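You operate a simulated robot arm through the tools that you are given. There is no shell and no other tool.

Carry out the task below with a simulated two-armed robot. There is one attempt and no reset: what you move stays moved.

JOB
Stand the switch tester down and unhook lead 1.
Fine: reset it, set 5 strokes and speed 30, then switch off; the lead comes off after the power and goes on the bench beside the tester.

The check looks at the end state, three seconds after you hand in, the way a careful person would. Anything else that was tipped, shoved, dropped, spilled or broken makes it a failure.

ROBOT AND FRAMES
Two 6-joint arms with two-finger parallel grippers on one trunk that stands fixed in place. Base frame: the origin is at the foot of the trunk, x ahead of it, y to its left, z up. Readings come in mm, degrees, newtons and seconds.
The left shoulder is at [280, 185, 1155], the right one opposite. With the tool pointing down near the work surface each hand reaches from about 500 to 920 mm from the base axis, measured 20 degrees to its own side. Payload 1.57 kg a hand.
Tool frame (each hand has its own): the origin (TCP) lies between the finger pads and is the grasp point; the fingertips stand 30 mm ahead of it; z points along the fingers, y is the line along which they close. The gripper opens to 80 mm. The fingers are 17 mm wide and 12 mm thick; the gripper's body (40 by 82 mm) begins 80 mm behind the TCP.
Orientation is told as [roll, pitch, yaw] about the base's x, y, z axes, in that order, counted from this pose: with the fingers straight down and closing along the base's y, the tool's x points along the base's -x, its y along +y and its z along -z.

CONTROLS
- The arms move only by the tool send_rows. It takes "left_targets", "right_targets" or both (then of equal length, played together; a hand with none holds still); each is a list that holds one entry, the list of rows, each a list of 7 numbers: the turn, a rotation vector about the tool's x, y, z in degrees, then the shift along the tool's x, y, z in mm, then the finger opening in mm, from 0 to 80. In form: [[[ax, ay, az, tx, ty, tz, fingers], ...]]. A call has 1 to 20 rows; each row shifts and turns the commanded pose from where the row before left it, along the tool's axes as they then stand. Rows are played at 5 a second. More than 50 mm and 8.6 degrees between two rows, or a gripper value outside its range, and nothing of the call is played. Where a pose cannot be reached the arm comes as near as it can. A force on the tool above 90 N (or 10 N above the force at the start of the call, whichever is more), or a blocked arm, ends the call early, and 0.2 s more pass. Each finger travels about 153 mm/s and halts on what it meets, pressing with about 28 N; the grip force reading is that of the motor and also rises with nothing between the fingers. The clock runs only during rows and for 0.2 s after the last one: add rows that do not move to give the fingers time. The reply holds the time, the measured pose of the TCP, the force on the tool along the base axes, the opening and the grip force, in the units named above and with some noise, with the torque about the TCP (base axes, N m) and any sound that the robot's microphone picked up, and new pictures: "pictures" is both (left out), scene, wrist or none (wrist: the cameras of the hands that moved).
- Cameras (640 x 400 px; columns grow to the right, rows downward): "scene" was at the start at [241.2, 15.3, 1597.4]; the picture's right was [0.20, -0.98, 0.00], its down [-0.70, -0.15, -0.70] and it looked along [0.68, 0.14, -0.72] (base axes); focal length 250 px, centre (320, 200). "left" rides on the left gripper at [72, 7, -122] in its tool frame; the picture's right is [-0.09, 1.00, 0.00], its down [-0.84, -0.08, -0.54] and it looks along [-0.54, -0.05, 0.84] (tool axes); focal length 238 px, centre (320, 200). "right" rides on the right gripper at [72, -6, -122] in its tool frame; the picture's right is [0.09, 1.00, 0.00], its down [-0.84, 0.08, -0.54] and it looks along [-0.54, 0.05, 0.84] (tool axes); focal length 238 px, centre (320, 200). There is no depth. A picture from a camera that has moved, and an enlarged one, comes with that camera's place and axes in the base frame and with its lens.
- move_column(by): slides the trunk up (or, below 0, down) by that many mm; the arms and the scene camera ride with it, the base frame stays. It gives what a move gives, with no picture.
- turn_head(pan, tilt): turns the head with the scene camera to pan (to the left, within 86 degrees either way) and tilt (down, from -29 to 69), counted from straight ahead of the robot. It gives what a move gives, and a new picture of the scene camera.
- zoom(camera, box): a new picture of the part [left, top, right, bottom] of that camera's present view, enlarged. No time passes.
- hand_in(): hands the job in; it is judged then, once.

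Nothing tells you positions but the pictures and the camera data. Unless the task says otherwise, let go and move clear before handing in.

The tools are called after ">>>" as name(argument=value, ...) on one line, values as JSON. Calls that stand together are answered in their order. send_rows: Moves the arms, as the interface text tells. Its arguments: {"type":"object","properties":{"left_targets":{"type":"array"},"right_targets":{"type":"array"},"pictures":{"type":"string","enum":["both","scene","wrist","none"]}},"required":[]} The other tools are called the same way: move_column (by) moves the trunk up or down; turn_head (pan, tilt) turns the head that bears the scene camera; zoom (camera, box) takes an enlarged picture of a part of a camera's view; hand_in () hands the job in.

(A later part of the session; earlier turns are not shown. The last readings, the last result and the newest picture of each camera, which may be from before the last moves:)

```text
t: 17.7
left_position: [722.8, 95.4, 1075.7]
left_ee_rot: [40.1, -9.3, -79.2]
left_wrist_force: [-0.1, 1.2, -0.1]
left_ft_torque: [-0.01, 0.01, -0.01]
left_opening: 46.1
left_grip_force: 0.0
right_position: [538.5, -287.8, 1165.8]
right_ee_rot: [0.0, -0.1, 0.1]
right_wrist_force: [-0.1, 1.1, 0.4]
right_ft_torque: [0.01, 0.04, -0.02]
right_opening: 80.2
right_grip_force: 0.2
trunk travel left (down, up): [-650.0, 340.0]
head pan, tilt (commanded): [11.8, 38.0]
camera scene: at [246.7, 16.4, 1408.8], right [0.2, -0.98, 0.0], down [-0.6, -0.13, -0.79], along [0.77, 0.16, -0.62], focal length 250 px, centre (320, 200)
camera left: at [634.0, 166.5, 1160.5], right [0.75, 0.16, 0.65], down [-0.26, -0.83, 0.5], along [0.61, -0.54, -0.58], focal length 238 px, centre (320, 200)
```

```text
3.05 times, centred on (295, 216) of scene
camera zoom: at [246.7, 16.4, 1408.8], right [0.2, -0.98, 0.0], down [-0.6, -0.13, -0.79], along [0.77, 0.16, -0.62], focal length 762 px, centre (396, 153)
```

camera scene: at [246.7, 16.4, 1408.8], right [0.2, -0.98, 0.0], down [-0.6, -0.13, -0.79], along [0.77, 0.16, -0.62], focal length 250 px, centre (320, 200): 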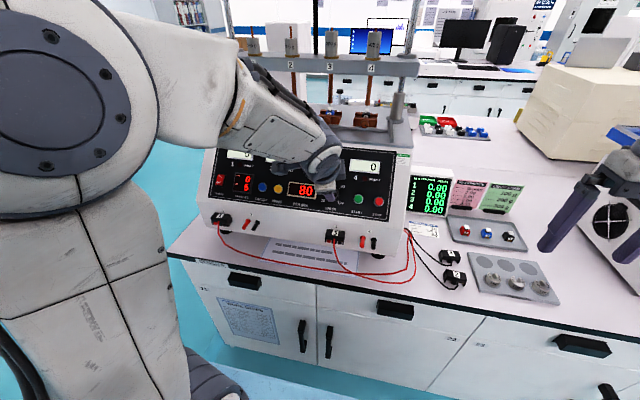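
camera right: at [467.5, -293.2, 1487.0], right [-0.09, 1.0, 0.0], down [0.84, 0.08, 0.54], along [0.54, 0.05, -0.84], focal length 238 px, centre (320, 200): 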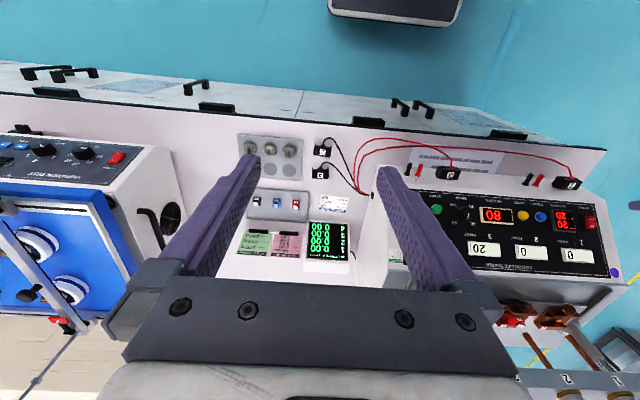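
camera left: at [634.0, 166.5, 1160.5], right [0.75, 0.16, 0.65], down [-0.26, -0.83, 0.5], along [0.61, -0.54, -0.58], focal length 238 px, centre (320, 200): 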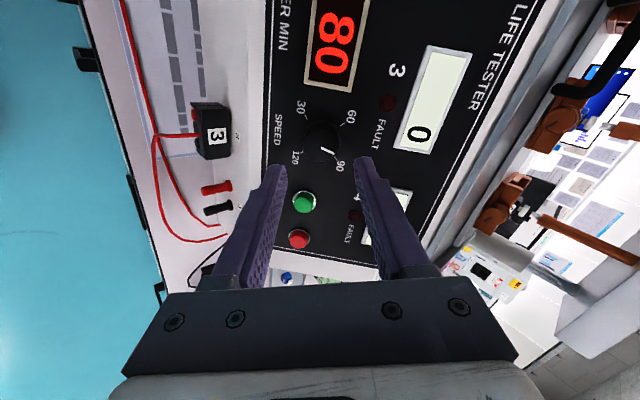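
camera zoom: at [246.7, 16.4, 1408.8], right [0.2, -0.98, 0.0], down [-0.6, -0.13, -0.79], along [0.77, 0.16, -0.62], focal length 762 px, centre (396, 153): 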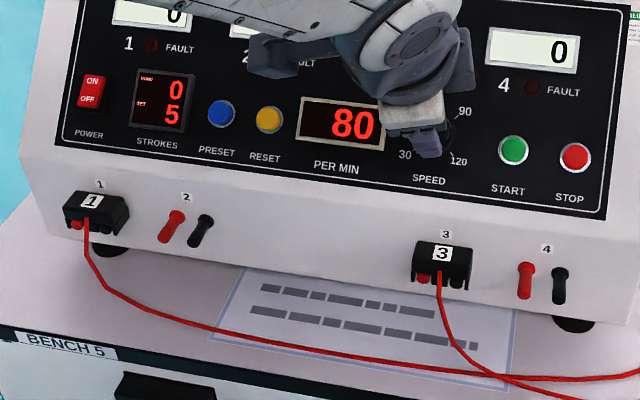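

The wrist can hold +75°, and the knob sits within about 1.5 mm of the tool axis. I'll apply a small correction and move in around the knob with the fingers open.

>>> send_rows(left_targets=[[[0, 0, 0, -0.8, 1.3, 0, 46], [0, 0, 0, 0, 0, 13, 46], [0, 0, 0, 0, 0, 13, 46], [0, 0, 0, 0, 0, 13, 46], [0, 0, 0, 0, 0, 11, 46], [0, 0, 0, 0, 0, 0, 46]]])

>>> zoom(camera="left", box=[240, 100, 400, 200])

>>> zoom(camera="scene", box=[270, 150, 400, 231])

```text
t: 19.1
left_position: [756.1, 94.6, 1040.0]
left_ee_rot: [40.2, -9.4, -79.1]
left_wrist_force: [-0.4, 0.7, -0.7]
left_ft_torque: [0.0, -0.01, 0.03]
left_opening: 46.2
left_grip_force: 0.0
right_position: [538.3, -287.2, 1165.0]
right_ee_rot: [0.0, 0.0, -0.1]
right_wrist_force: [-0.1, 0.8, -0.4]
right_ft_torque: [0.02, 0.02, 0.01]
right_opening: 80.1
right_grip_force: 0.0
trunk travel left (down, up): [-650.0, 340.0]
head pan, tilt (commanded): [11.8, 38.0]
camera scene: at [246.7, 16.4, 1408.8], right [0.2, -0.98, 0.0], down [-0.6, -0.13, -0.79], along [0.77, 0.16, -0.62], focal length 250 px, centre (320, 200)
camera left: at [668.2, 166.1, 1123.9], right [0.75, 0.16, 0.65], down [-0.26, -0.83, 0.5], along [0.62, -0.54, -0.58], focal length 238 px, centre (320, 200)
```

scene: 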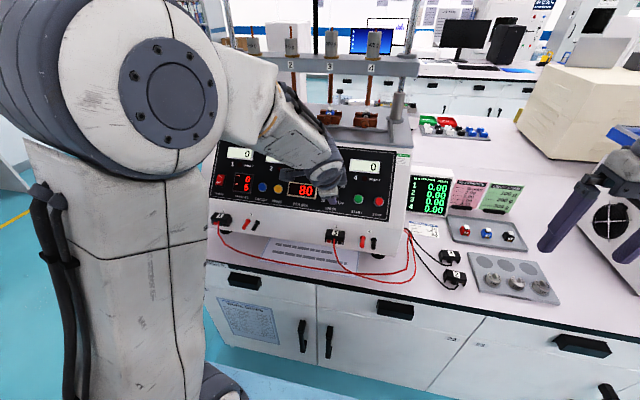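
left: 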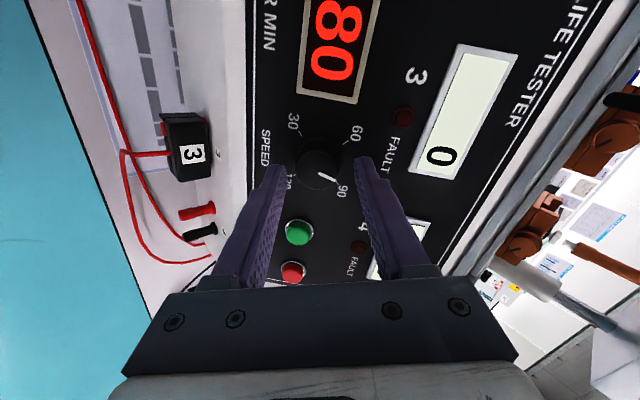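

```text
4.00 times, centred on (320, 150) of left
camera zoom: at [668.2, 166.1, 1123.9], right [0.75, 0.16, 0.65], down [-0.26, -0.83, 0.5], along [0.62, -0.54, -0.58], focal length 953 px, centre (320, 400)
```

zoom: 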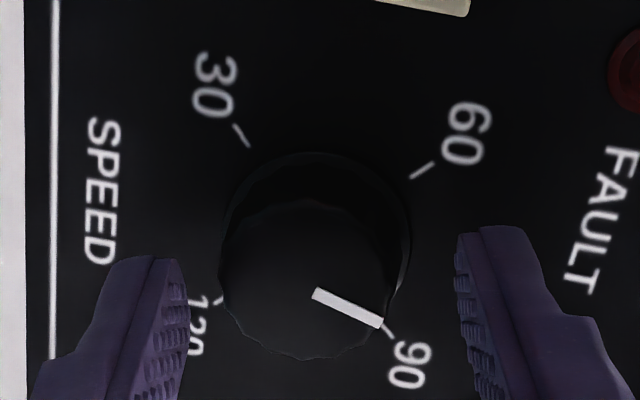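

```text
4.92 times, centred on (335, 190) of scene
camera zoom: at [246.7, 16.4, 1408.8], right [0.2, -0.98, 0.0], down [-0.6, -0.13, -0.79], along [0.77, 0.16, -0.62], focal length 1231 px, centre (246, 247)
```

zoom: 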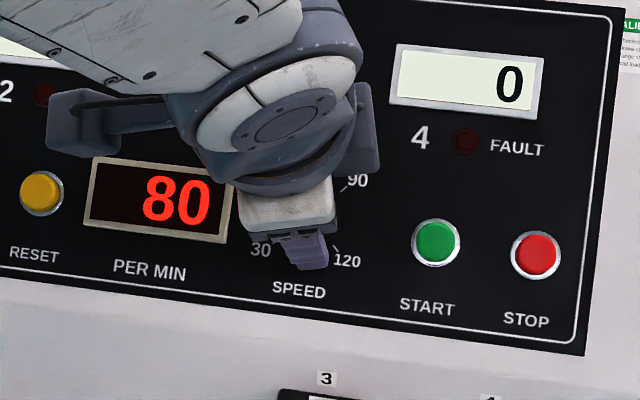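

The fingertips are just short of the knob face and well centred. I'll advance 11 mm and close on the knob.

>>> send_rows(left_targets=[[[0, 0, 0, 0, 0, 6, 46], [0, 0, 0, 0, 0, 5, 46], [0, 0, 0, 0, 0, 0, 38], [0, 0, 0, 0, 0, 0, 30], [0, 0, 0, 0, 0, 0, 24], [0, 0, 0, 0, 0, 0, 24]]])

>>> zoom(camera="left", box=[240, 100, 400, 200])

```text
t: 20.5
left_position: [763.3, 95.1, 1030.5]
left_ee_rot: [39.8, -9.3, -79.1]
left_wrist_force: [-11.5, -4.2, -9.3]
left_ft_torque: [-0.13, -0.25, -0.1]
left_opening: 32.9
left_grip_force: 40.7
right_position: [537.7, -287.5, 1164.5]
right_ee_rot: [0.0, 0.0, -0.1]
right_wrist_force: [-0.2, 0.0, 0.8]
right_ft_torque: [0.01, -0.01, -0.01]
right_opening: 79.9
right_grip_force: 0.0
trunk travel left (down, up): [-650.0, 340.0]
head pan, tilt (commanded): [11.8, 38.0]
camera scene: at [246.4, 16.2, 1408.7], right [0.2, -0.98, 0.0], down [-0.6, -0.13, -0.79], along [0.77, 0.16, -0.62], focal length 250 px, centre (320, 200)
camera left: at [674.7, 165.8, 1114.7], right [0.75, 0.16, 0.65], down [-0.25, -0.83, 0.5], along [0.61, -0.54, -0.58], focal length 238 px, centre (320, 200)
```

scene: 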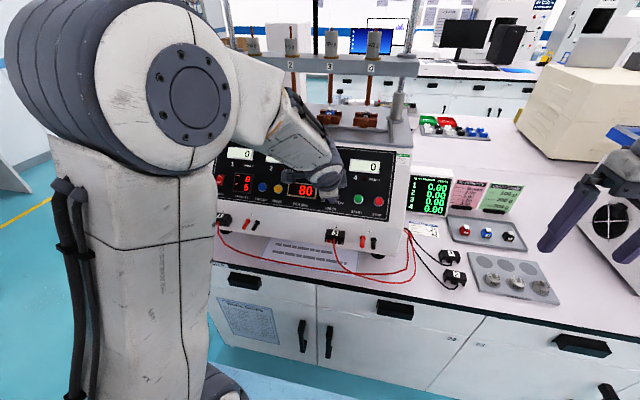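
left: 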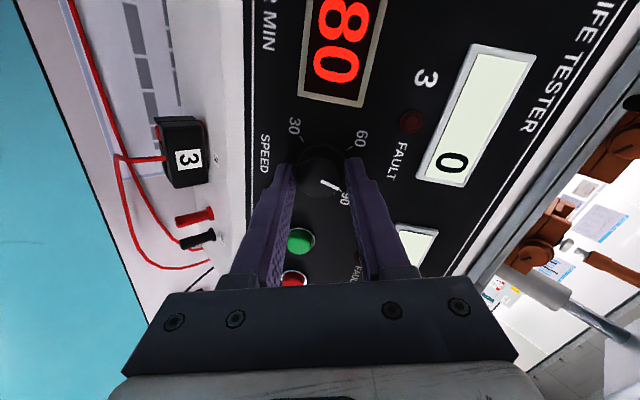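

```text
4.00 times, centred on (320, 150) of left
camera zoom: at [674.7, 165.8, 1114.7], right [0.75, 0.16, 0.65], down [-0.25, -0.83, 0.5], along [0.61, -0.54, -0.58], focal length 953 px, centre (320, 400)
```

zoom: 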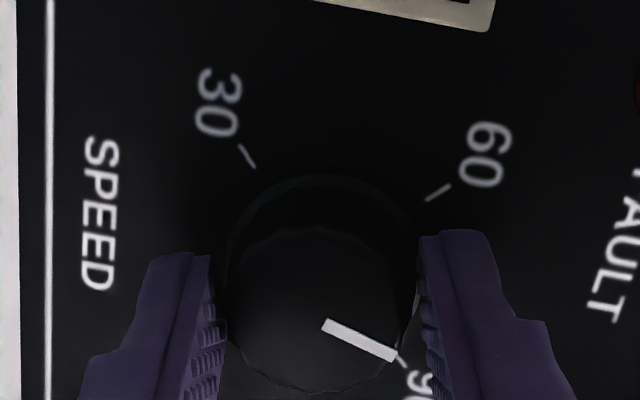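

The knob is gripped at 33 mm with a small side load. I'll relax that offset slightly and turn the knob counter-clockwise in small steps, watching the display.

>>> send_rows(left_targets=[[[0, 0, 0, 0.1, -0.6, 0, 24], [0, 0, -8.4, 0, 0, 0, 24], [0, 0, -8.4, 0, 0, 0, 24], [0, 0, -8.4, 0, 0, 0, 24], [0, 0, -8.4, 0, 0, 0, 24], [0, 0, 0, 0, 0, 0, 24]]])

>>> zoom(camera="left", box=[240, 100, 400, 200])

>>> zoom(camera="scene", box=[200, 150, 400, 275])

```text
t: 21.9
left_position: [763.9, 95.2, 1031.3]
left_ee_rot: [30.2, -29.3, -50.1]
left_wrist_force: [-5.0, -8.0, -4.8]
left_ft_torque: [-0.1, 0.13, -0.05]
left_opening: 33.6
left_grip_force: 4.8
right_position: [539.1, -289.1, 1164.2]
right_ee_rot: [-0.1, 0.0, 0.0]
right_wrist_force: [-0.3, -0.6, -0.2]
right_ft_torque: [0.02, 0.01, 0.0]
right_opening: 79.9
right_grip_force: 0.0
trunk travel left (down, up): [-650.0, 340.0]
head pan, tilt (commanded): [11.8, 38.0]
camera scene: at [246.7, 15.9, 1408.8], right [0.2, -0.98, 0.0], down [-0.6, -0.13, -0.79], along [0.77, 0.16, -0.62], focal length 250 px, centre (320, 200)
camera left: at [646.6, 147.2, 1091.0], right [0.55, 0.68, 0.48], down [0.07, -0.62, 0.78], along [0.83, -0.4, -0.39], focal length 238 px, centre (320, 200)
```

scene: 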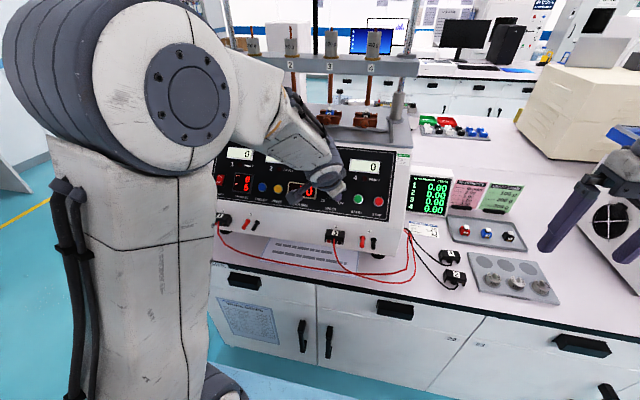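
left: 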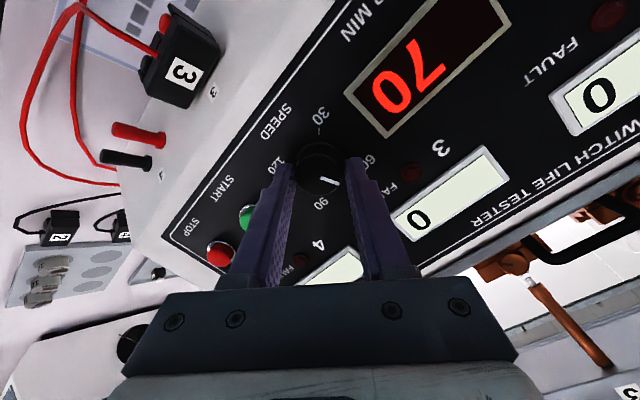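

```text
4.00 times, centred on (320, 150) of left
camera zoom: at [646.6, 147.2, 1091.0], right [0.55, 0.68, 0.48], down [0.07, -0.62, 0.78], along [0.83, -0.4, -0.39], focal length 953 px, centre (320, 400)
```

zoom: 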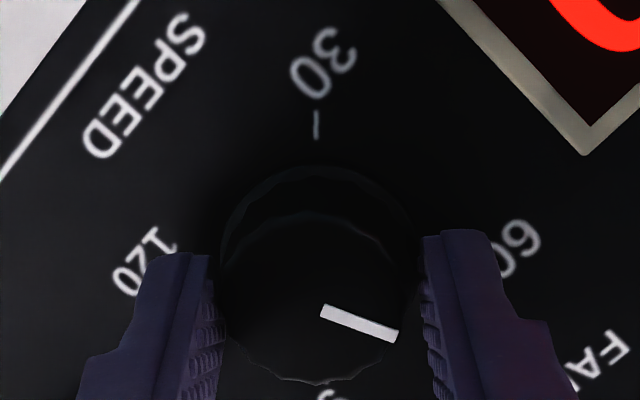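

```text
3.20 times, centred on (300, 212) of scene
camera zoom: at [246.7, 15.9, 1408.8], right [0.2, -0.98, 0.0], down [-0.6, -0.13, -0.79], along [0.77, 0.16, -0.62], focal length 800 px, centre (384, 160)
```

zoom: 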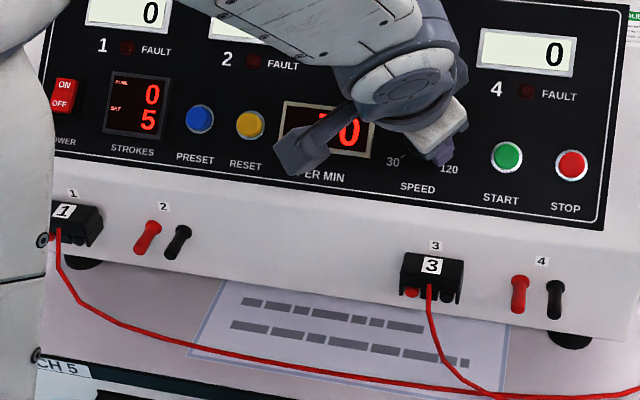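

The display dropped to 70, so the direction is right. I'll keep turning.

>>> send_rows(left_targets=[[[0, 0, -8.4, 0, 0, 0, 24], [0, 0, -8.4, 0, 0, 0, 24], [0, 0, -8.4, 0, 0, 0, 24], [0, 0, -8.4, 0, 0, 0, 24], [0, 0, -8.4, 0, 0, 0, 24], [0, 0, 0, 0, 0, 0, 24]]], pictures="wrist")

>>> zoom(camera="left", box=[240, 100, 400, 200])

```text
t: 23.3
left_position: [763.7, 94.1, 1032.3]
left_ee_rot: [-0.1, -41.0, 0.1]
left_wrist_force: [-1.8, -3.6, 2.2]
left_ft_torque: [-0.17, -0.4, -0.15]
left_opening: 30.8
left_grip_force: 40.1
right_position: [538.9, -288.5, 1165.1]
right_ee_rot: [0.1, 0.0, 0.0]
right_wrist_force: [-0.1, 0.3, 1.1]
right_ft_torque: [-0.02, 0.0, 0.01]
right_opening: 80.1
right_grip_force: 0.0
trunk travel left (down, up): [-650.0, 340.0]
head pan, tilt (commanded): [11.8, 38.0]
camera left: at [629.3, 101.3, 1076.2], right [0.07, 1.0, 0.06], down [0.27, -0.08, 0.96], along [0.96, -0.05, -0.28], focal length 238 px, centre (320, 200)
```

left: 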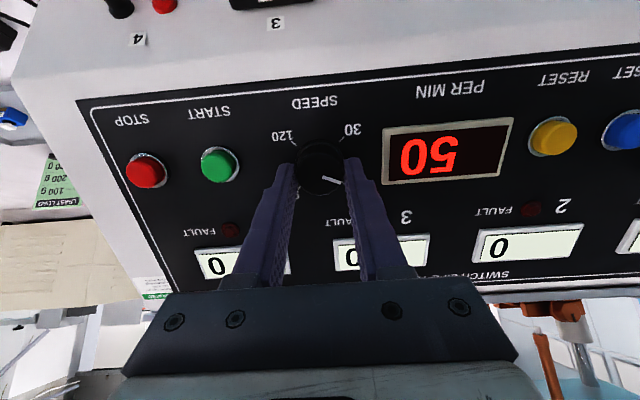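

```text
4.00 times, centred on (320, 150) of left
camera zoom: at [629.3, 101.3, 1076.2], right [0.07, 1.0, 0.06], down [0.27, -0.08, 0.96], along [0.96, -0.05, -0.28], focal length 953 px, centre (320, 400)
```

zoom: 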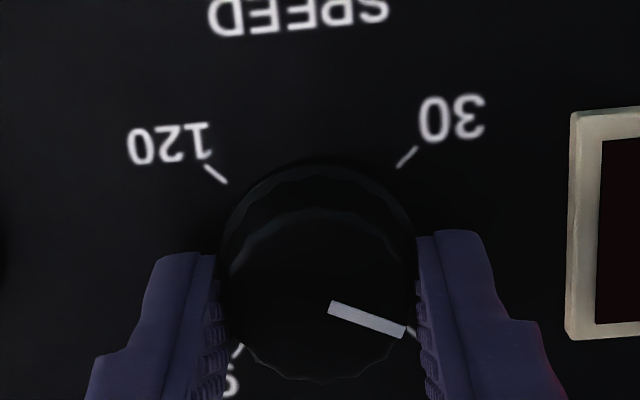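

The display reads 50. The hand is back at its neutral angle, so I'll keep turning toward 30.

>>> send_rows(left_targets=[[[0, 0, -8.3, 0, 0, 0, 24], [0, 0, -8.3, 0, 0, 0, 24], [0, 0, -8.3, 0, 0, 0, 24], [0, 0, -8.3, 0, 0, 0, 24], [0, 0, -8.3, 0, 0, 0, 24], [0, 0, 0, 0, 0, 0, 24]]], pictures="wrist")

>>> zoom(camera="left", box=[240, 100, 400, 200])

```text
t: 24.7
left_position: [763.5, 95.5, 1031.6]
left_ee_rot: [-30.0, -29.4, 49.8]
left_wrist_force: [5.5, 9.8, 4.4]
left_ft_torque: [-0.17, -0.64, -0.24]
left_opening: 31.9
left_grip_force: 41.0
right_position: [538.8, -287.3, 1164.5]
right_ee_rot: [-0.1, -0.1, 0.0]
right_wrist_force: [-0.9, 0.4, 0.8]
right_ft_torque: [0.05, 0.0, 0.03]
right_opening: 80.1
right_grip_force: 0.1
trunk travel left (down, up): [-650.0, 340.0]
head pan, tilt (commanded): [11.8, 38.0]
camera left: at [639.5, 52.9, 1084.6], right [-0.45, 0.81, -0.39], down [0.15, 0.5, 0.85], along [0.88, 0.32, -0.35], focal length 238 px, centre (320, 200)
```

left: 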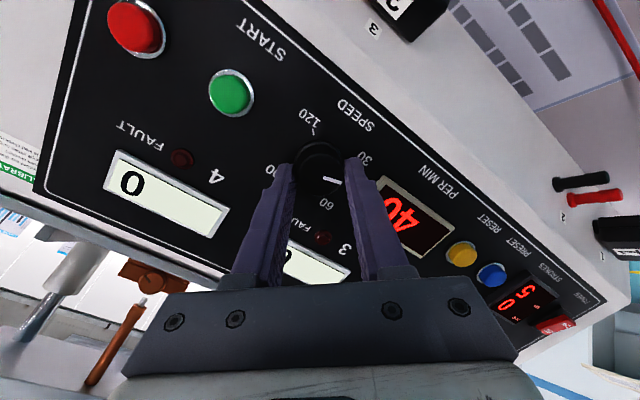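

```text
4.00 times, centred on (320, 150) of left
camera zoom: at [639.5, 52.9, 1084.6], right [-0.45, 0.81, -0.39], down [0.15, 0.5, 0.85], along [0.88, 0.32, -0.35], focal length 953 px, centre (320, 400)
```

zoom: 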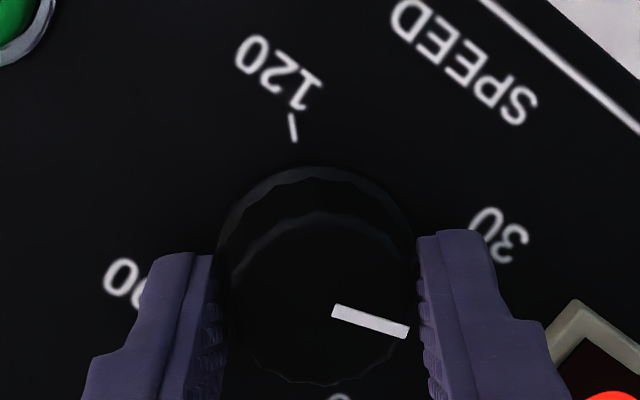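

The display reads 40 and about 33° remains to the 30 mark.

>>> send_rows(left_targets=[[[0, 0, -8.3, 0, 0, 0, 24], [0, 0, -8.3, 0, 0, 0, 24], [0, 0, -8.3, 0, 0, 0, 24], [0, 0, -7, 0, 0, 0, 24], [0, 0, 0, 0, 0, 0, 24]]], pictures="wrist")

>>> zoom(camera="left", box=[240, 100, 400, 200])

>>> zoom(camera="scene", box=[200, 150, 400, 275])

```text
t: 25.9
left_position: [761.9, 95.4, 1030.9]
left_ee_rot: [-39.7, -10.8, 77.3]
left_wrist_force: [-5.0, 6.8, 2.2]
left_ft_torque: [0.36, -0.7, -0.58]
left_opening: 32.6
left_grip_force: 41.2
right_position: [539.7, -287.8, 1164.6]
right_ee_rot: [0.0, 0.1, -0.1]
right_wrist_force: [0.1, 0.1, -0.1]
right_ft_torque: [0.0, 0.02, 0.0]
right_opening: 79.8
right_grip_force: 0.0
trunk travel left (down, up): [-650.0, 340.0]
head pan, tilt (commanded): [11.8, 38.0]
camera left: at [662.5, 28.0, 1104.7], right [-0.7, 0.37, -0.61], down [-0.12, 0.78, 0.61], along [0.7, 0.5, -0.5], focal length 238 px, centre (320, 200)
```

left: 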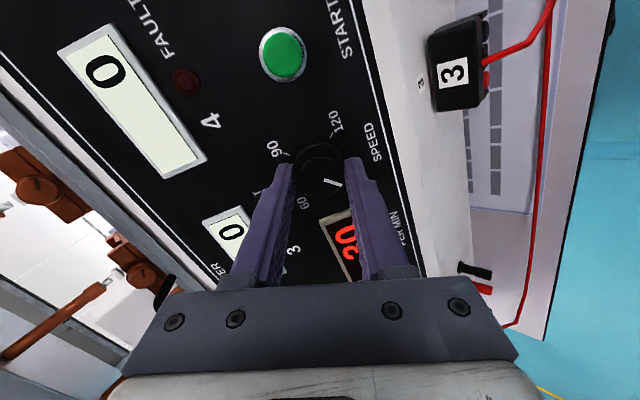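

```text
4.00 times, centred on (320, 150) of left
camera zoom: at [662.5, 28.0, 1104.7], right [-0.7, 0.37, -0.61], down [-0.12, 0.78, 0.61], along [0.7, 0.5, -0.5], focal length 953 px, centre (320, 400)
```

zoom: 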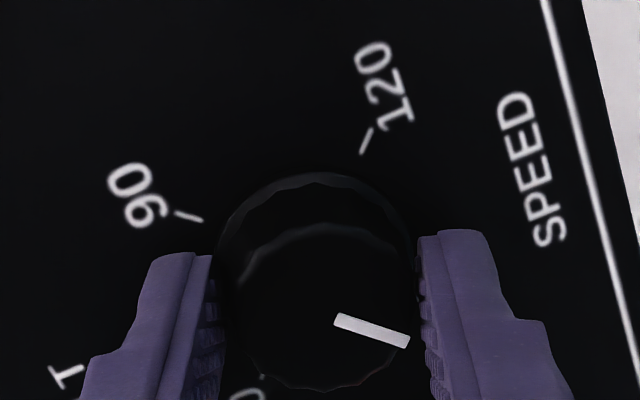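

```text
3.20 times, centred on (300, 212) of scene
camera zoom: at [246.3, 16.7, 1408.8], right [0.2, -0.98, 0.0], down [-0.6, -0.13, -0.79], along [0.77, 0.16, -0.62], focal length 800 px, centre (384, 160)
```

zoom: 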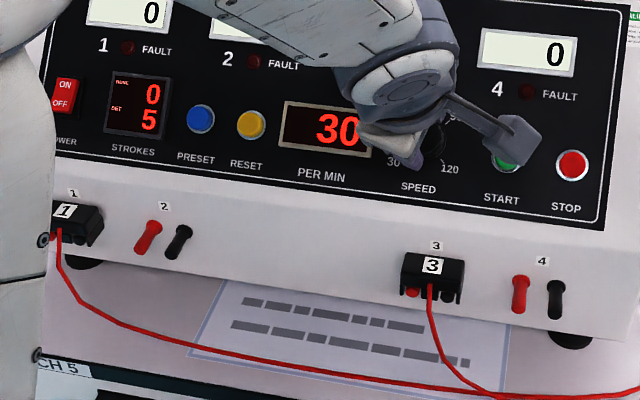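

The display reads 30. I'll release the knob, back straight out, and return the wrist to neutral.

>>> send_rows(left_targets=[[[0, 0, 0, 0, 0, 0, 36], [0, 0, 0, 0, 0, 0, 46], [0, 0, 0, 0, 0, 0, 46], [0, 0, 0, 0, 0, -15, 46], [0, 0, 0, 0, 0, -25, 46], [0, 0, 0, 0, 0, -25, 46], [0, 0, 8.16, 0, 0, 0, 46], [0, 0, 8.16, 0, 0, 0, 46], [0, 0, 8.16, 0, 0, 0, 46], [0, 0, 8.16, 0, 0, 0, 46], [0, 0, 8.16, 0, 0, 0, 46], [0, 0, 8.16, 0, 0, 0, 46], [0, 0, 8.16, 0, 0, 0, 46], [0, 0, 8.16, 0, 0, 0, 46], [0, 0, 8.16, 0, 0, 0, 46], [0, 0, 0, 0, 0, 0, 46]]])

>>> zoom(camera="left", box=[240, 70, 640, 320])

>>> zoom(camera="scene", box=[200, 150, 400, 275])

```text
t: 29.3
left_position: [720.3, 96.5, 1081.2]
left_ee_rot: [0.1, -41.0, -0.2]
left_wrist_force: [0.0, 0.4, 0.2]
left_ft_torque: [0.03, 0.01, -0.01]
left_opening: 45.9
left_grip_force: 0.0
right_position: [538.2, -288.3, 1165.7]
right_ee_rot: [0.0, 0.0, -0.1]
right_wrist_force: [0.6, 0.3, -0.1]
right_ft_torque: [0.0, 0.01, 0.01]
right_opening: 79.7
right_grip_force: 0.0
trunk travel left (down, up): [-650.0, 340.0]
head pan, tilt (commanded): [11.8, 38.0]
camera scene: at [246.7, 16.4, 1408.8], right [0.2, -0.98, 0.0], down [-0.6, -0.13, -0.79], along [0.77, 0.16, -0.62], focal length 250 px, centre (320, 200)
camera left: at [586.3, 102.2, 1124.4], right [0.07, 1.0, 0.06], down [0.28, -0.08, 0.96], along [0.96, -0.05, -0.28], focal length 238 px, centre (320, 200)
```

scene: 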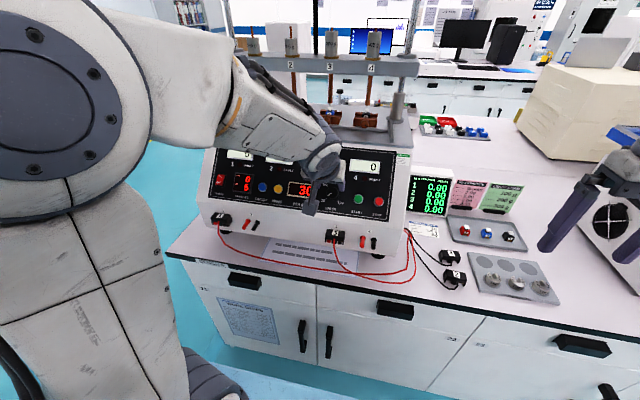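
left: 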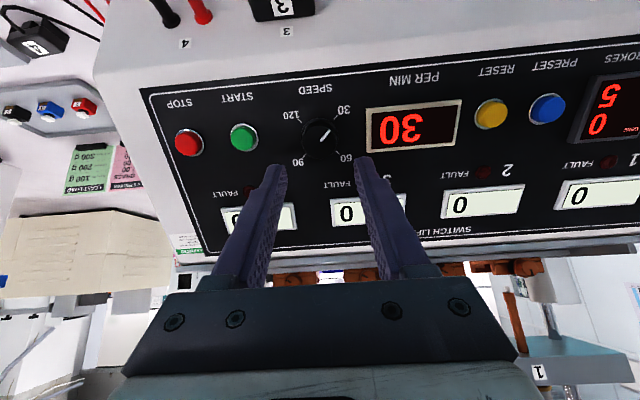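

```text
1.60 times, centred on (440, 195) of left
camera zoom: at [586.3, 102.2, 1124.4], right [0.07, 1.0, 0.06], down [0.28, -0.08, 0.96], along [0.96, -0.05, -0.28], focal length 381 px, centre (128, 208)
```

zoom: 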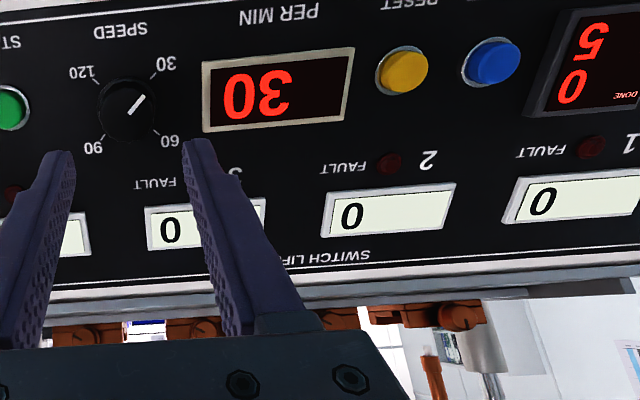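

```text
3.20 times, centred on (300, 212) of scene
camera zoom: at [246.7, 16.4, 1408.8], right [0.2, -0.98, 0.0], down [-0.6, -0.13, -0.79], along [0.77, 0.16, -0.62], focal length 800 px, centre (384, 160)
```

zoom: 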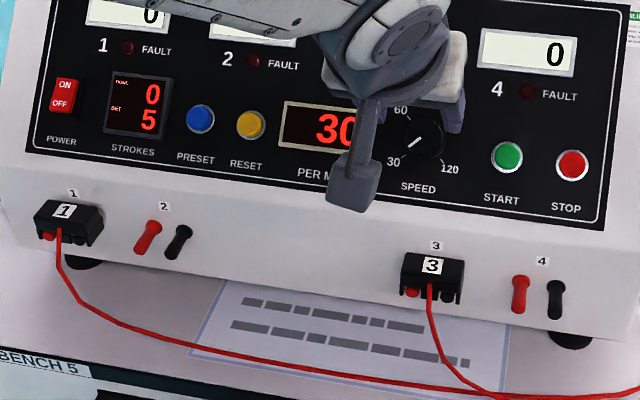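

The state reads strokes SET 5, DONE 0, speed 30 and all counters 0. Next I'll move the left hand, fingers closed, to stand off in front of the OFF end of the power rocker.

>>> send_rows(left_targets=[[[0, 0, 0, 1.4, 41.4, 0, 30], [0, 0, 0, 1.4, 41.4, 0, 10], [0, 0, 0, 1.4, 41.4, 0, 0], [0, 0, 0, 1.4, 41.4, 0, 0], [0, 0, 0, 1.4, 41.4, 0, 0], [0, 0, 0, 1.4, 41.4, 0, 0], [0, 0, 0, 1.4, 41.4, 0, 0], [0, 0, 0, 1.4, 41.4, 0, 0], [0, 0, 0, 0, 0, 0, 0]]])

>>> zoom(camera="left", box=[220, 70, 420, 195])

>>> zoom(camera="scene", box=[200, 150, 300, 212])

```text
t: 31.3
left_position: [712.6, 426.7, 1072.8]
left_ee_rot: [0.0, -41.0, -0.2]
left_wrist_force: [-0.3, 0.5, 1.2]
left_ft_torque: [-0.03, 0.0, 0.02]
left_opening: 0.3
left_grip_force: 21.3
right_position: [539.3, -286.8, 1165.4]
right_ee_rot: [0.0, 0.0, -0.1]
right_wrist_force: [0.3, 0.4, -0.1]
right_ft_torque: [-0.03, 0.04, 0.01]
right_opening: 80.0
right_grip_force: 0.0
trunk travel left (down, up): [-650.0, 340.0]
head pan, tilt (commanded): [11.8, 38.0]
camera scene: at [246.7, 16.6, 1408.8], right [0.2, -0.98, 0.0], down [-0.6, -0.13, -0.79], along [0.77, 0.16, -0.62], focal length 250 px, centre (320, 200)
camera left: at [578.8, 433.1, 1116.9], right [0.07, 1.0, 0.06], down [0.28, -0.08, 0.96], along [0.96, -0.05, -0.28], focal length 238 px, centre (320, 200)
```

scene: 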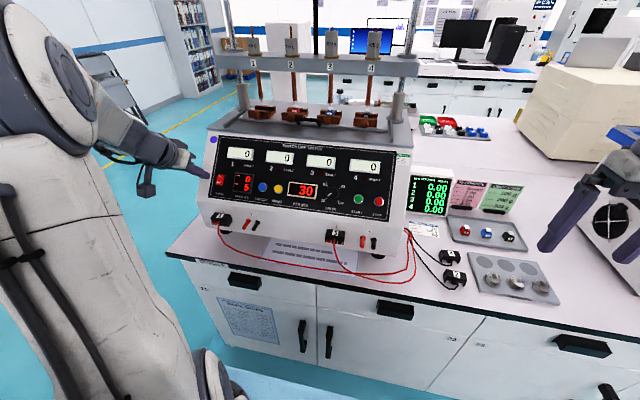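
left: 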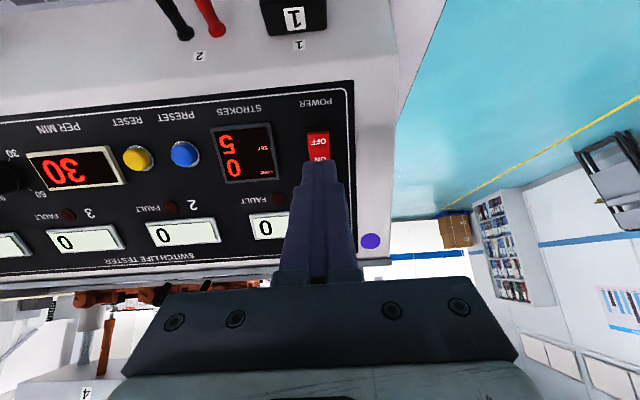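

```text
3.20 times, centred on (320, 132) of left
camera zoom: at [578.8, 433.1, 1116.9], right [0.07, 1.0, 0.06], down [0.28, -0.08, 0.96], along [0.96, -0.05, -0.28], focal length 763 px, centre (320, 416)
```

zoom: 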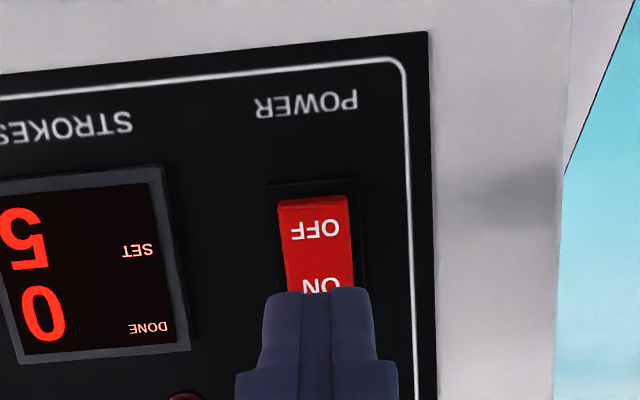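

```text
6.40 times, centred on (250, 181) of scene
camera zoom: at [246.7, 16.6, 1408.8], right [0.2, -0.98, 0.0], down [-0.6, -0.13, -0.79], along [0.77, 0.16, -0.62], focal length 1601 px, centre (768, 322)
```

zoom: 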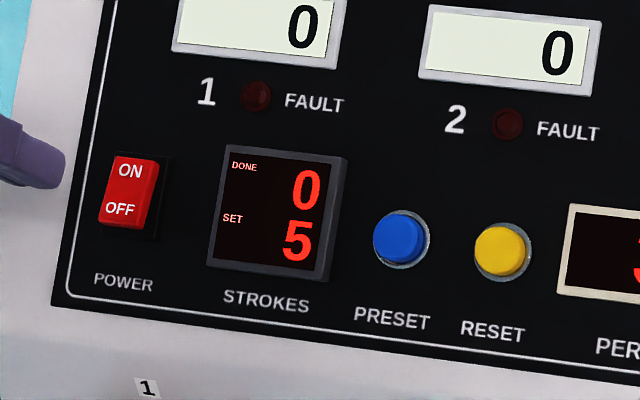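

The tool axis lands right on the "OFF" lettering. I'll approach to about 10 mm off and check.

>>> send_rows(left_targets=[[[0, 0, 0, 2, 0, 0, 0], [0, 0, 0, 0, 0, 15, 0], [0, 0, 0, 0, 0, 15, 0], [0, 0, 0, 0, 0, 13, 0], [0, 0, 0, 0, 0, 0, 0]]])

>>> zoom(camera="left", box=[240, 90, 400, 190])

>>> zoom(camera="scene", box=[190, 160, 260, 204])

```text
t: 32.5
left_position: [739.4, 426.7, 1038.7]
left_ee_rot: [0.0, -41.0, -0.1]
left_wrist_force: [-0.5, 0.0, 0.6]
left_ft_torque: [0.03, -0.03, 0.0]
left_opening: 0.1
left_grip_force: 22.2
right_position: [539.3, -288.0, 1164.2]
right_ee_rot: [0.0, 0.0, 0.0]
right_wrist_force: [0.2, 0.0, -0.8]
right_ft_torque: [-0.01, -0.04, 0.0]
right_opening: 80.1
right_grip_force: 0.1
trunk travel left (down, up): [-650.0, 340.0]
head pan, tilt (commanded): [11.8, 38.0]
camera scene: at [246.8, 16.5, 1408.8], right [0.2, -0.98, 0.0], down [-0.6, -0.13, -0.79], along [0.77, 0.16, -0.62], focal length 250 px, centre (320, 200)
camera left: at [605.6, 433.0, 1083.4], right [0.07, 1.0, 0.06], down [0.28, -0.08, 0.96], along [0.96, -0.05, -0.28], focal length 238 px, centre (320, 200)
```

scene: 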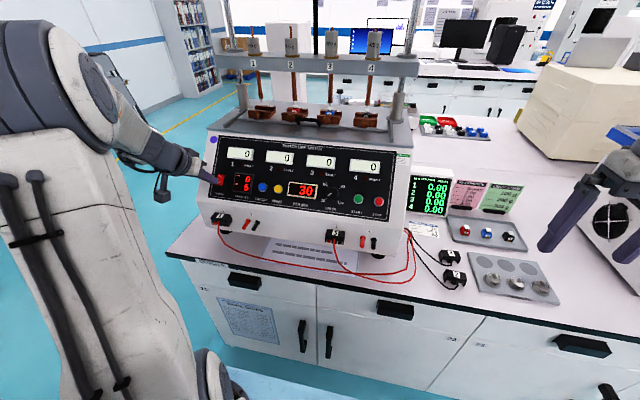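
left: 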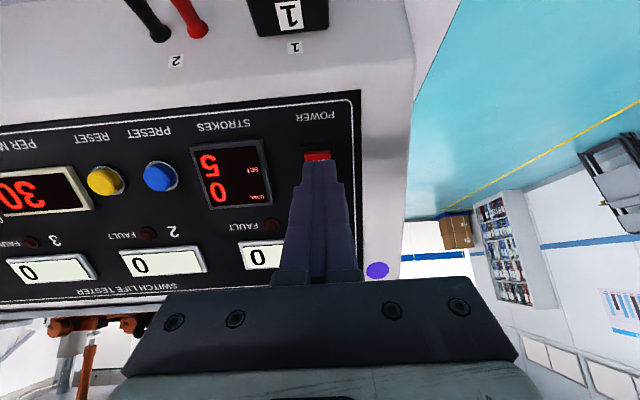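

```text
4.00 times, centred on (320, 140) of left
camera zoom: at [605.6, 433.0, 1083.4], right [0.07, 1.0, 0.06], down [0.28, -0.08, 0.96], along [0.96, -0.05, -0.28], focal length 953 px, centre (320, 440)
```

zoom: 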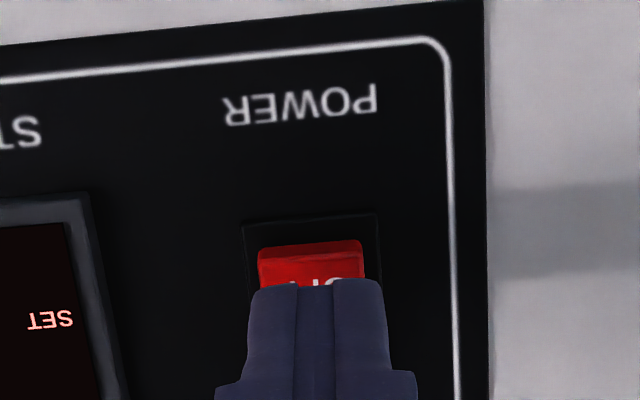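

```text
9.09 times, centred on (225, 182) of scene
camera zoom: at [246.8, 16.5, 1408.8], right [0.2, -0.98, 0.0], down [-0.6, -0.13, -0.79], along [0.77, 0.16, -0.62], focal length 2274 px, centre (1184, 364)
```

zoom: 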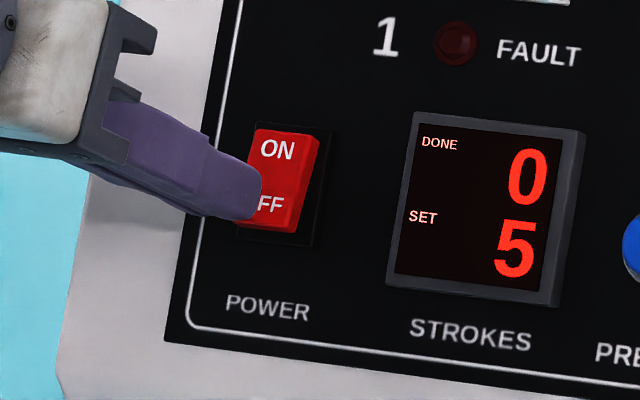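

The fingertips are lined up over the OFF half. I'll press slowly.

>>> send_rows(left_targets=[[[0, 0, 0, 0, 0, 3, 0], [0, 0, 0, 0, 0, 3, 0], [0, 0, 0, 0, 0, 3, 0], [0, 0, 0, 0, 0, 0, 0]]], pictures="wrist")

>>> zoom(camera="scene", box=[190, 160, 260, 204])

```text
t: 33.5
left_position: [744.6, 426.6, 1032.2]
left_ee_rot: [0.0, -41.0, -0.1]
left_wrist_force: [0.2, -0.9, -0.6]
left_ft_torque: [0.01, -0.01, 0.0]
left_opening: 0.0
left_grip_force: 21.7
right_position: [538.7, -288.4, 1166.0]
right_ee_rot: [0.0, 0.0, 0.0]
right_wrist_force: [0.2, -0.4, 0.1]
right_ft_torque: [0.0, -0.02, 0.02]
right_opening: 80.2
right_grip_force: 0.1
trunk travel left (down, up): [-650.0, 340.0]
head pan, tilt (commanded): [11.8, 38.0]
camera left: at [611.1, 433.1, 1076.8], right [0.07, 1.0, 0.06], down [0.28, -0.08, 0.96], along [0.96, -0.05, -0.28], focal length 238 px, centre (320, 200)
```

left: 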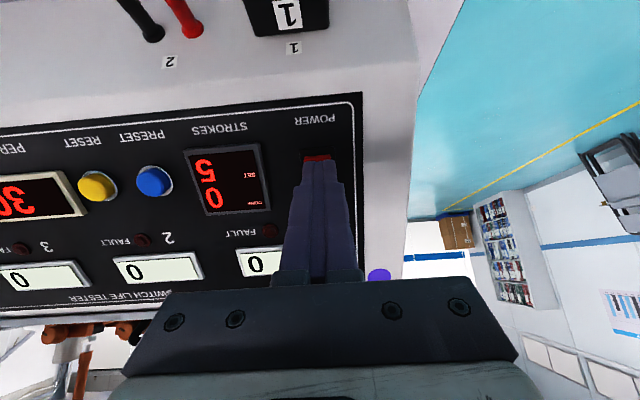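

```text
9.09 times, centred on (225, 182) of scene
camera zoom: at [246.7, 16.5, 1408.8], right [0.2, -0.98, 0.0], down [-0.6, -0.13, -0.79], along [0.77, 0.16, -0.62], focal length 2274 px, centre (1184, 364)
```

zoom: 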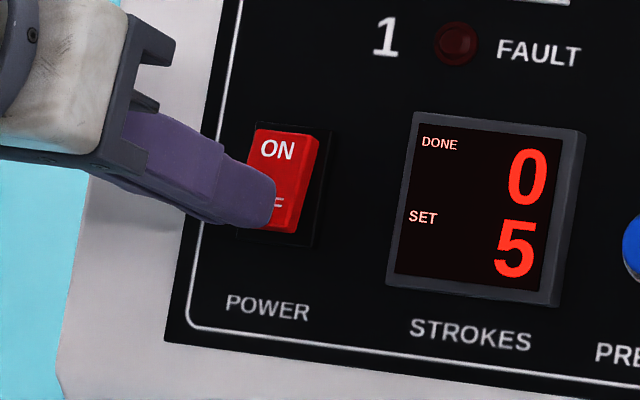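

There's no contact yet, so I'll carry on pressing in small steps.

>>> send_rows(left_targets=[[[0, 0, 0, 0, 0, 2, 0], [0, 0, 0, 0, 0, 2, 0], [0, 0, 0, 0, 0, 2, 0], [0, 0, 0, 0, 0, 0, 0]]], pictures="wrist")

>>> zoom(camera="scene", box=[190, 160, 260, 204])

```text
t: 34.5
left_position: [748.8, 426.0, 1028.9]
left_ee_rot: [0.1, -41.0, -0.1]
left_wrist_force: [0.1, -0.4, 0.4]
left_ft_torque: [-0.01, 0.01, 0.0]
left_opening: 0.2
left_grip_force: 21.3
right_position: [538.1, -289.0, 1165.8]
right_ee_rot: [0.0, -0.1, 0.1]
right_wrist_force: [0.3, 0.2, -0.4]
right_ft_torque: [0.02, 0.02, 0.0]
right_opening: 80.0
right_grip_force: 0.1
trunk travel left (down, up): [-650.0, 340.0]
head pan, tilt (commanded): [11.8, 38.0]
camera left: at [615.2, 433.1, 1072.3], right [0.07, 1.0, 0.06], down [0.28, -0.08, 0.96], along [0.96, -0.05, -0.28], focal length 238 px, centre (320, 200)
```

left: 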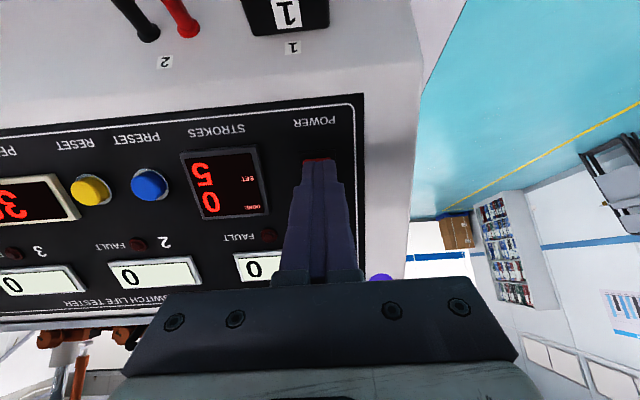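

```text
9.09 times, centred on (225, 182) of scene
camera zoom: at [246.7, 16.5, 1408.8], right [0.2, -0.98, 0.0], down [-0.6, -0.13, -0.79], along [0.77, 0.16, -0.62], focal length 2274 px, centre (1184, 364)
```

zoom: 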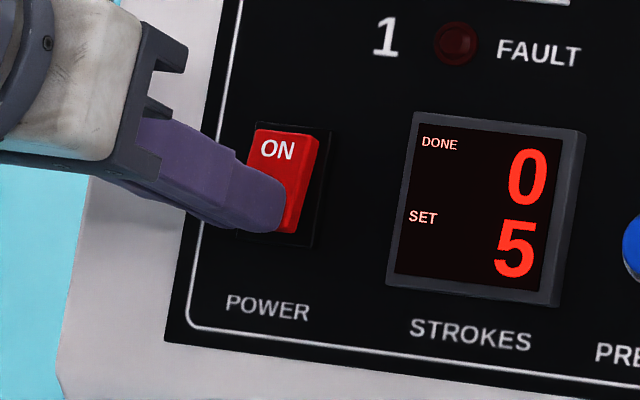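

>>> send_rows(left_targets=[[[0, 0, 0, 0, 0, 2, 0], [0, 0, 0, 0, 0, 2, 0], [0, 0, 0, 0, 0, 2, 0], [0, 0, 0, 0, 0, 0, 0]]], pictures="wrist")

>>> zoom(camera="scene", box=[190, 160, 260, 204])

```text
t: 35.5
left_position: [748.3, 426.1, 1025.1]
left_ee_rot: [0.0, -41.0, -0.1]
left_wrist_force: [-47.5, -6.9, 18.0]
left_ft_torque: [-0.07, 0.3, -0.21]
left_opening: 0.0
left_grip_force: 21.4
right_position: [536.3, -288.2, 1166.6]
right_ee_rot: [0.1, -0.2, -0.1]
right_wrist_force: [-0.1, 0.3, 0.2]
right_ft_torque: [-0.02, -0.01, 0.04]
right_opening: 79.9
right_grip_force: 0.0
trunk travel left (down, up): [-650.0, 340.0]
head pan, tilt (commanded): [11.8, 38.0]
camera left: at [615.1, 433.1, 1069.3], right [0.07, 1.0, 0.06], down [0.28, -0.08, 0.96], along [0.96, -0.05, -0.28], focal length 238 px, centre (320, 200)
```

left: 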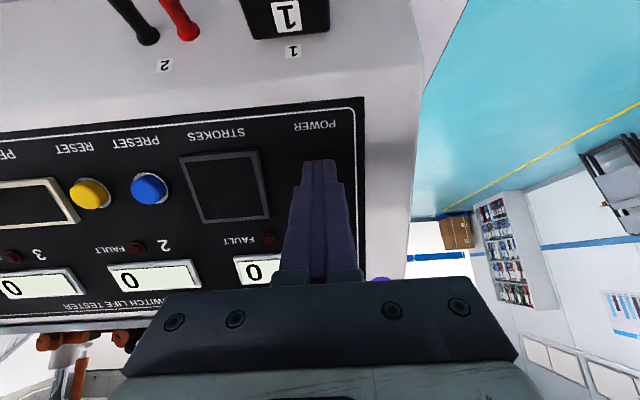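

```text
9.09 times, centred on (225, 182) of scene
camera zoom: at [243.3, 15.9, 1409.5], right [0.2, -0.98, 0.0], down [-0.6, -0.13, -0.79], along [0.77, 0.16, -0.61], focal length 2274 px, centre (1184, 364)
```

zoom: 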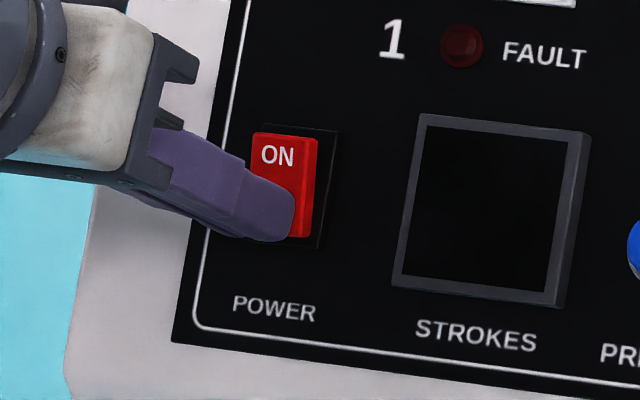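

The displays went dark, so power is off. I'll back away along the tool axis and check the rocker position.

>>> send_rows(left_targets=[[[0, 0, 0, 0, 0, -4, 0], [0, 0, 0, 0, 0, -10, 0], [0, 0, 0, 0, 0, -20, 0], [0, 0, 0, 0, 0, -30, 0], [0, 0, 0, 0, 0, 0, 0]]])

>>> zoom(camera="scene", box=[190, 150, 270, 200])

>>> zoom(camera="left", box=[200, 60, 440, 210])

>>> zoom(camera="scene", box=[190, 130, 430, 280])

```text
t: 36.7
left_position: [710.4, 424.9, 1072.4]
left_ee_rot: [0.0, -41.0, -0.1]
left_wrist_force: [-0.6, -0.7, -0.8]
left_ft_torque: [0.0, 0.01, -0.03]
left_opening: 0.0
left_grip_force: 20.8
right_position: [539.4, -287.8, 1165.1]
right_ee_rot: [0.1, 0.1, -0.2]
right_wrist_force: [-0.3, -1.2, 0.3]
right_ft_torque: [-0.01, -0.02, -0.03]
right_opening: 80.0
right_grip_force: 0.0
trunk travel left (down, up): [-650.0, 340.0]
head pan, tilt (commanded): [11.8, 38.0]
camera scene: at [246.6, 16.4, 1408.8], right [0.2, -0.98, 0.0], down [-0.6, -0.13, -0.79], along [0.77, 0.16, -0.62], focal length 250 px, centre (320, 200)
camera left: at [576.8, 432.2, 1116.4], right [0.07, 1.0, 0.06], down [0.28, -0.08, 0.96], along [0.96, -0.05, -0.28], focal length 238 px, centre (320, 200)
```

scene: 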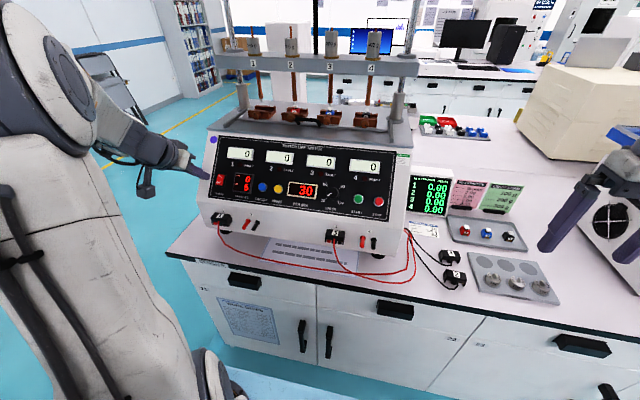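
left: 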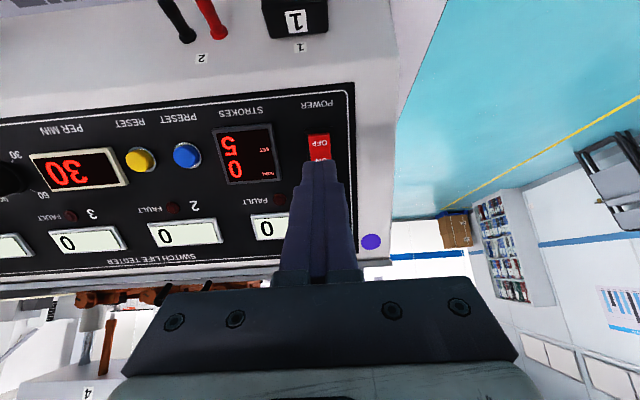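

```text
8.00 times, centred on (230, 175) of scene
camera zoom: at [246.6, 16.4, 1408.8], right [0.2, -0.98, 0.0], down [-0.6, -0.13, -0.79], along [0.77, 0.16, -0.62], focal length 2001 px, centre (1040, 400)
```

zoom: 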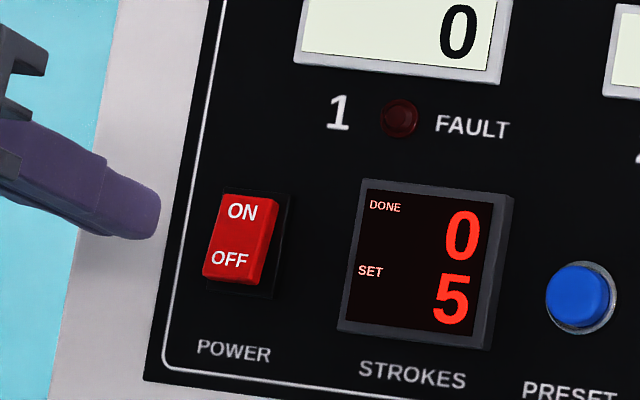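

```text
2.67 times, centred on (320, 135) of left
camera zoom: at [576.8, 432.2, 1116.4], right [0.07, 1.0, 0.06], down [0.28, -0.08, 0.96], along [0.96, -0.05, -0.28], focal length 636 px, centre (320, 373)
```

zoom: 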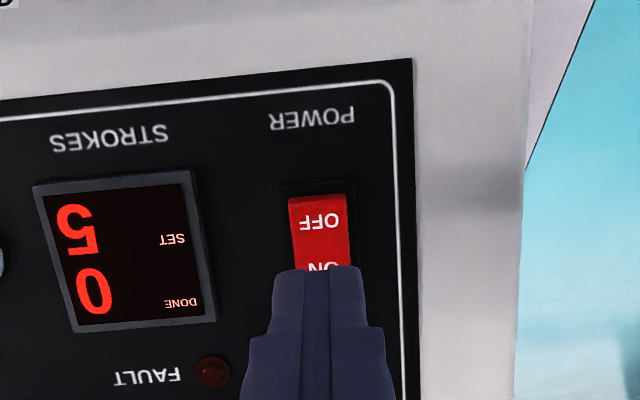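

```text
2.67 times, centred on (310, 205) of scene
camera zoom: at [246.6, 16.4, 1408.8], right [0.2, -0.98, 0.0], down [-0.6, -0.13, -0.79], along [0.77, 0.16, -0.62], focal length 667 px, centre (347, 187)
```

zoom: 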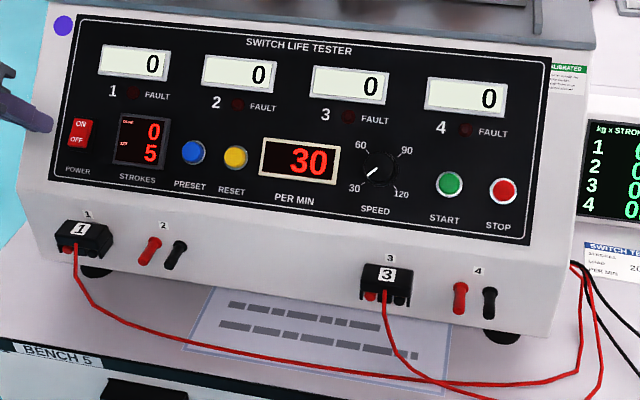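

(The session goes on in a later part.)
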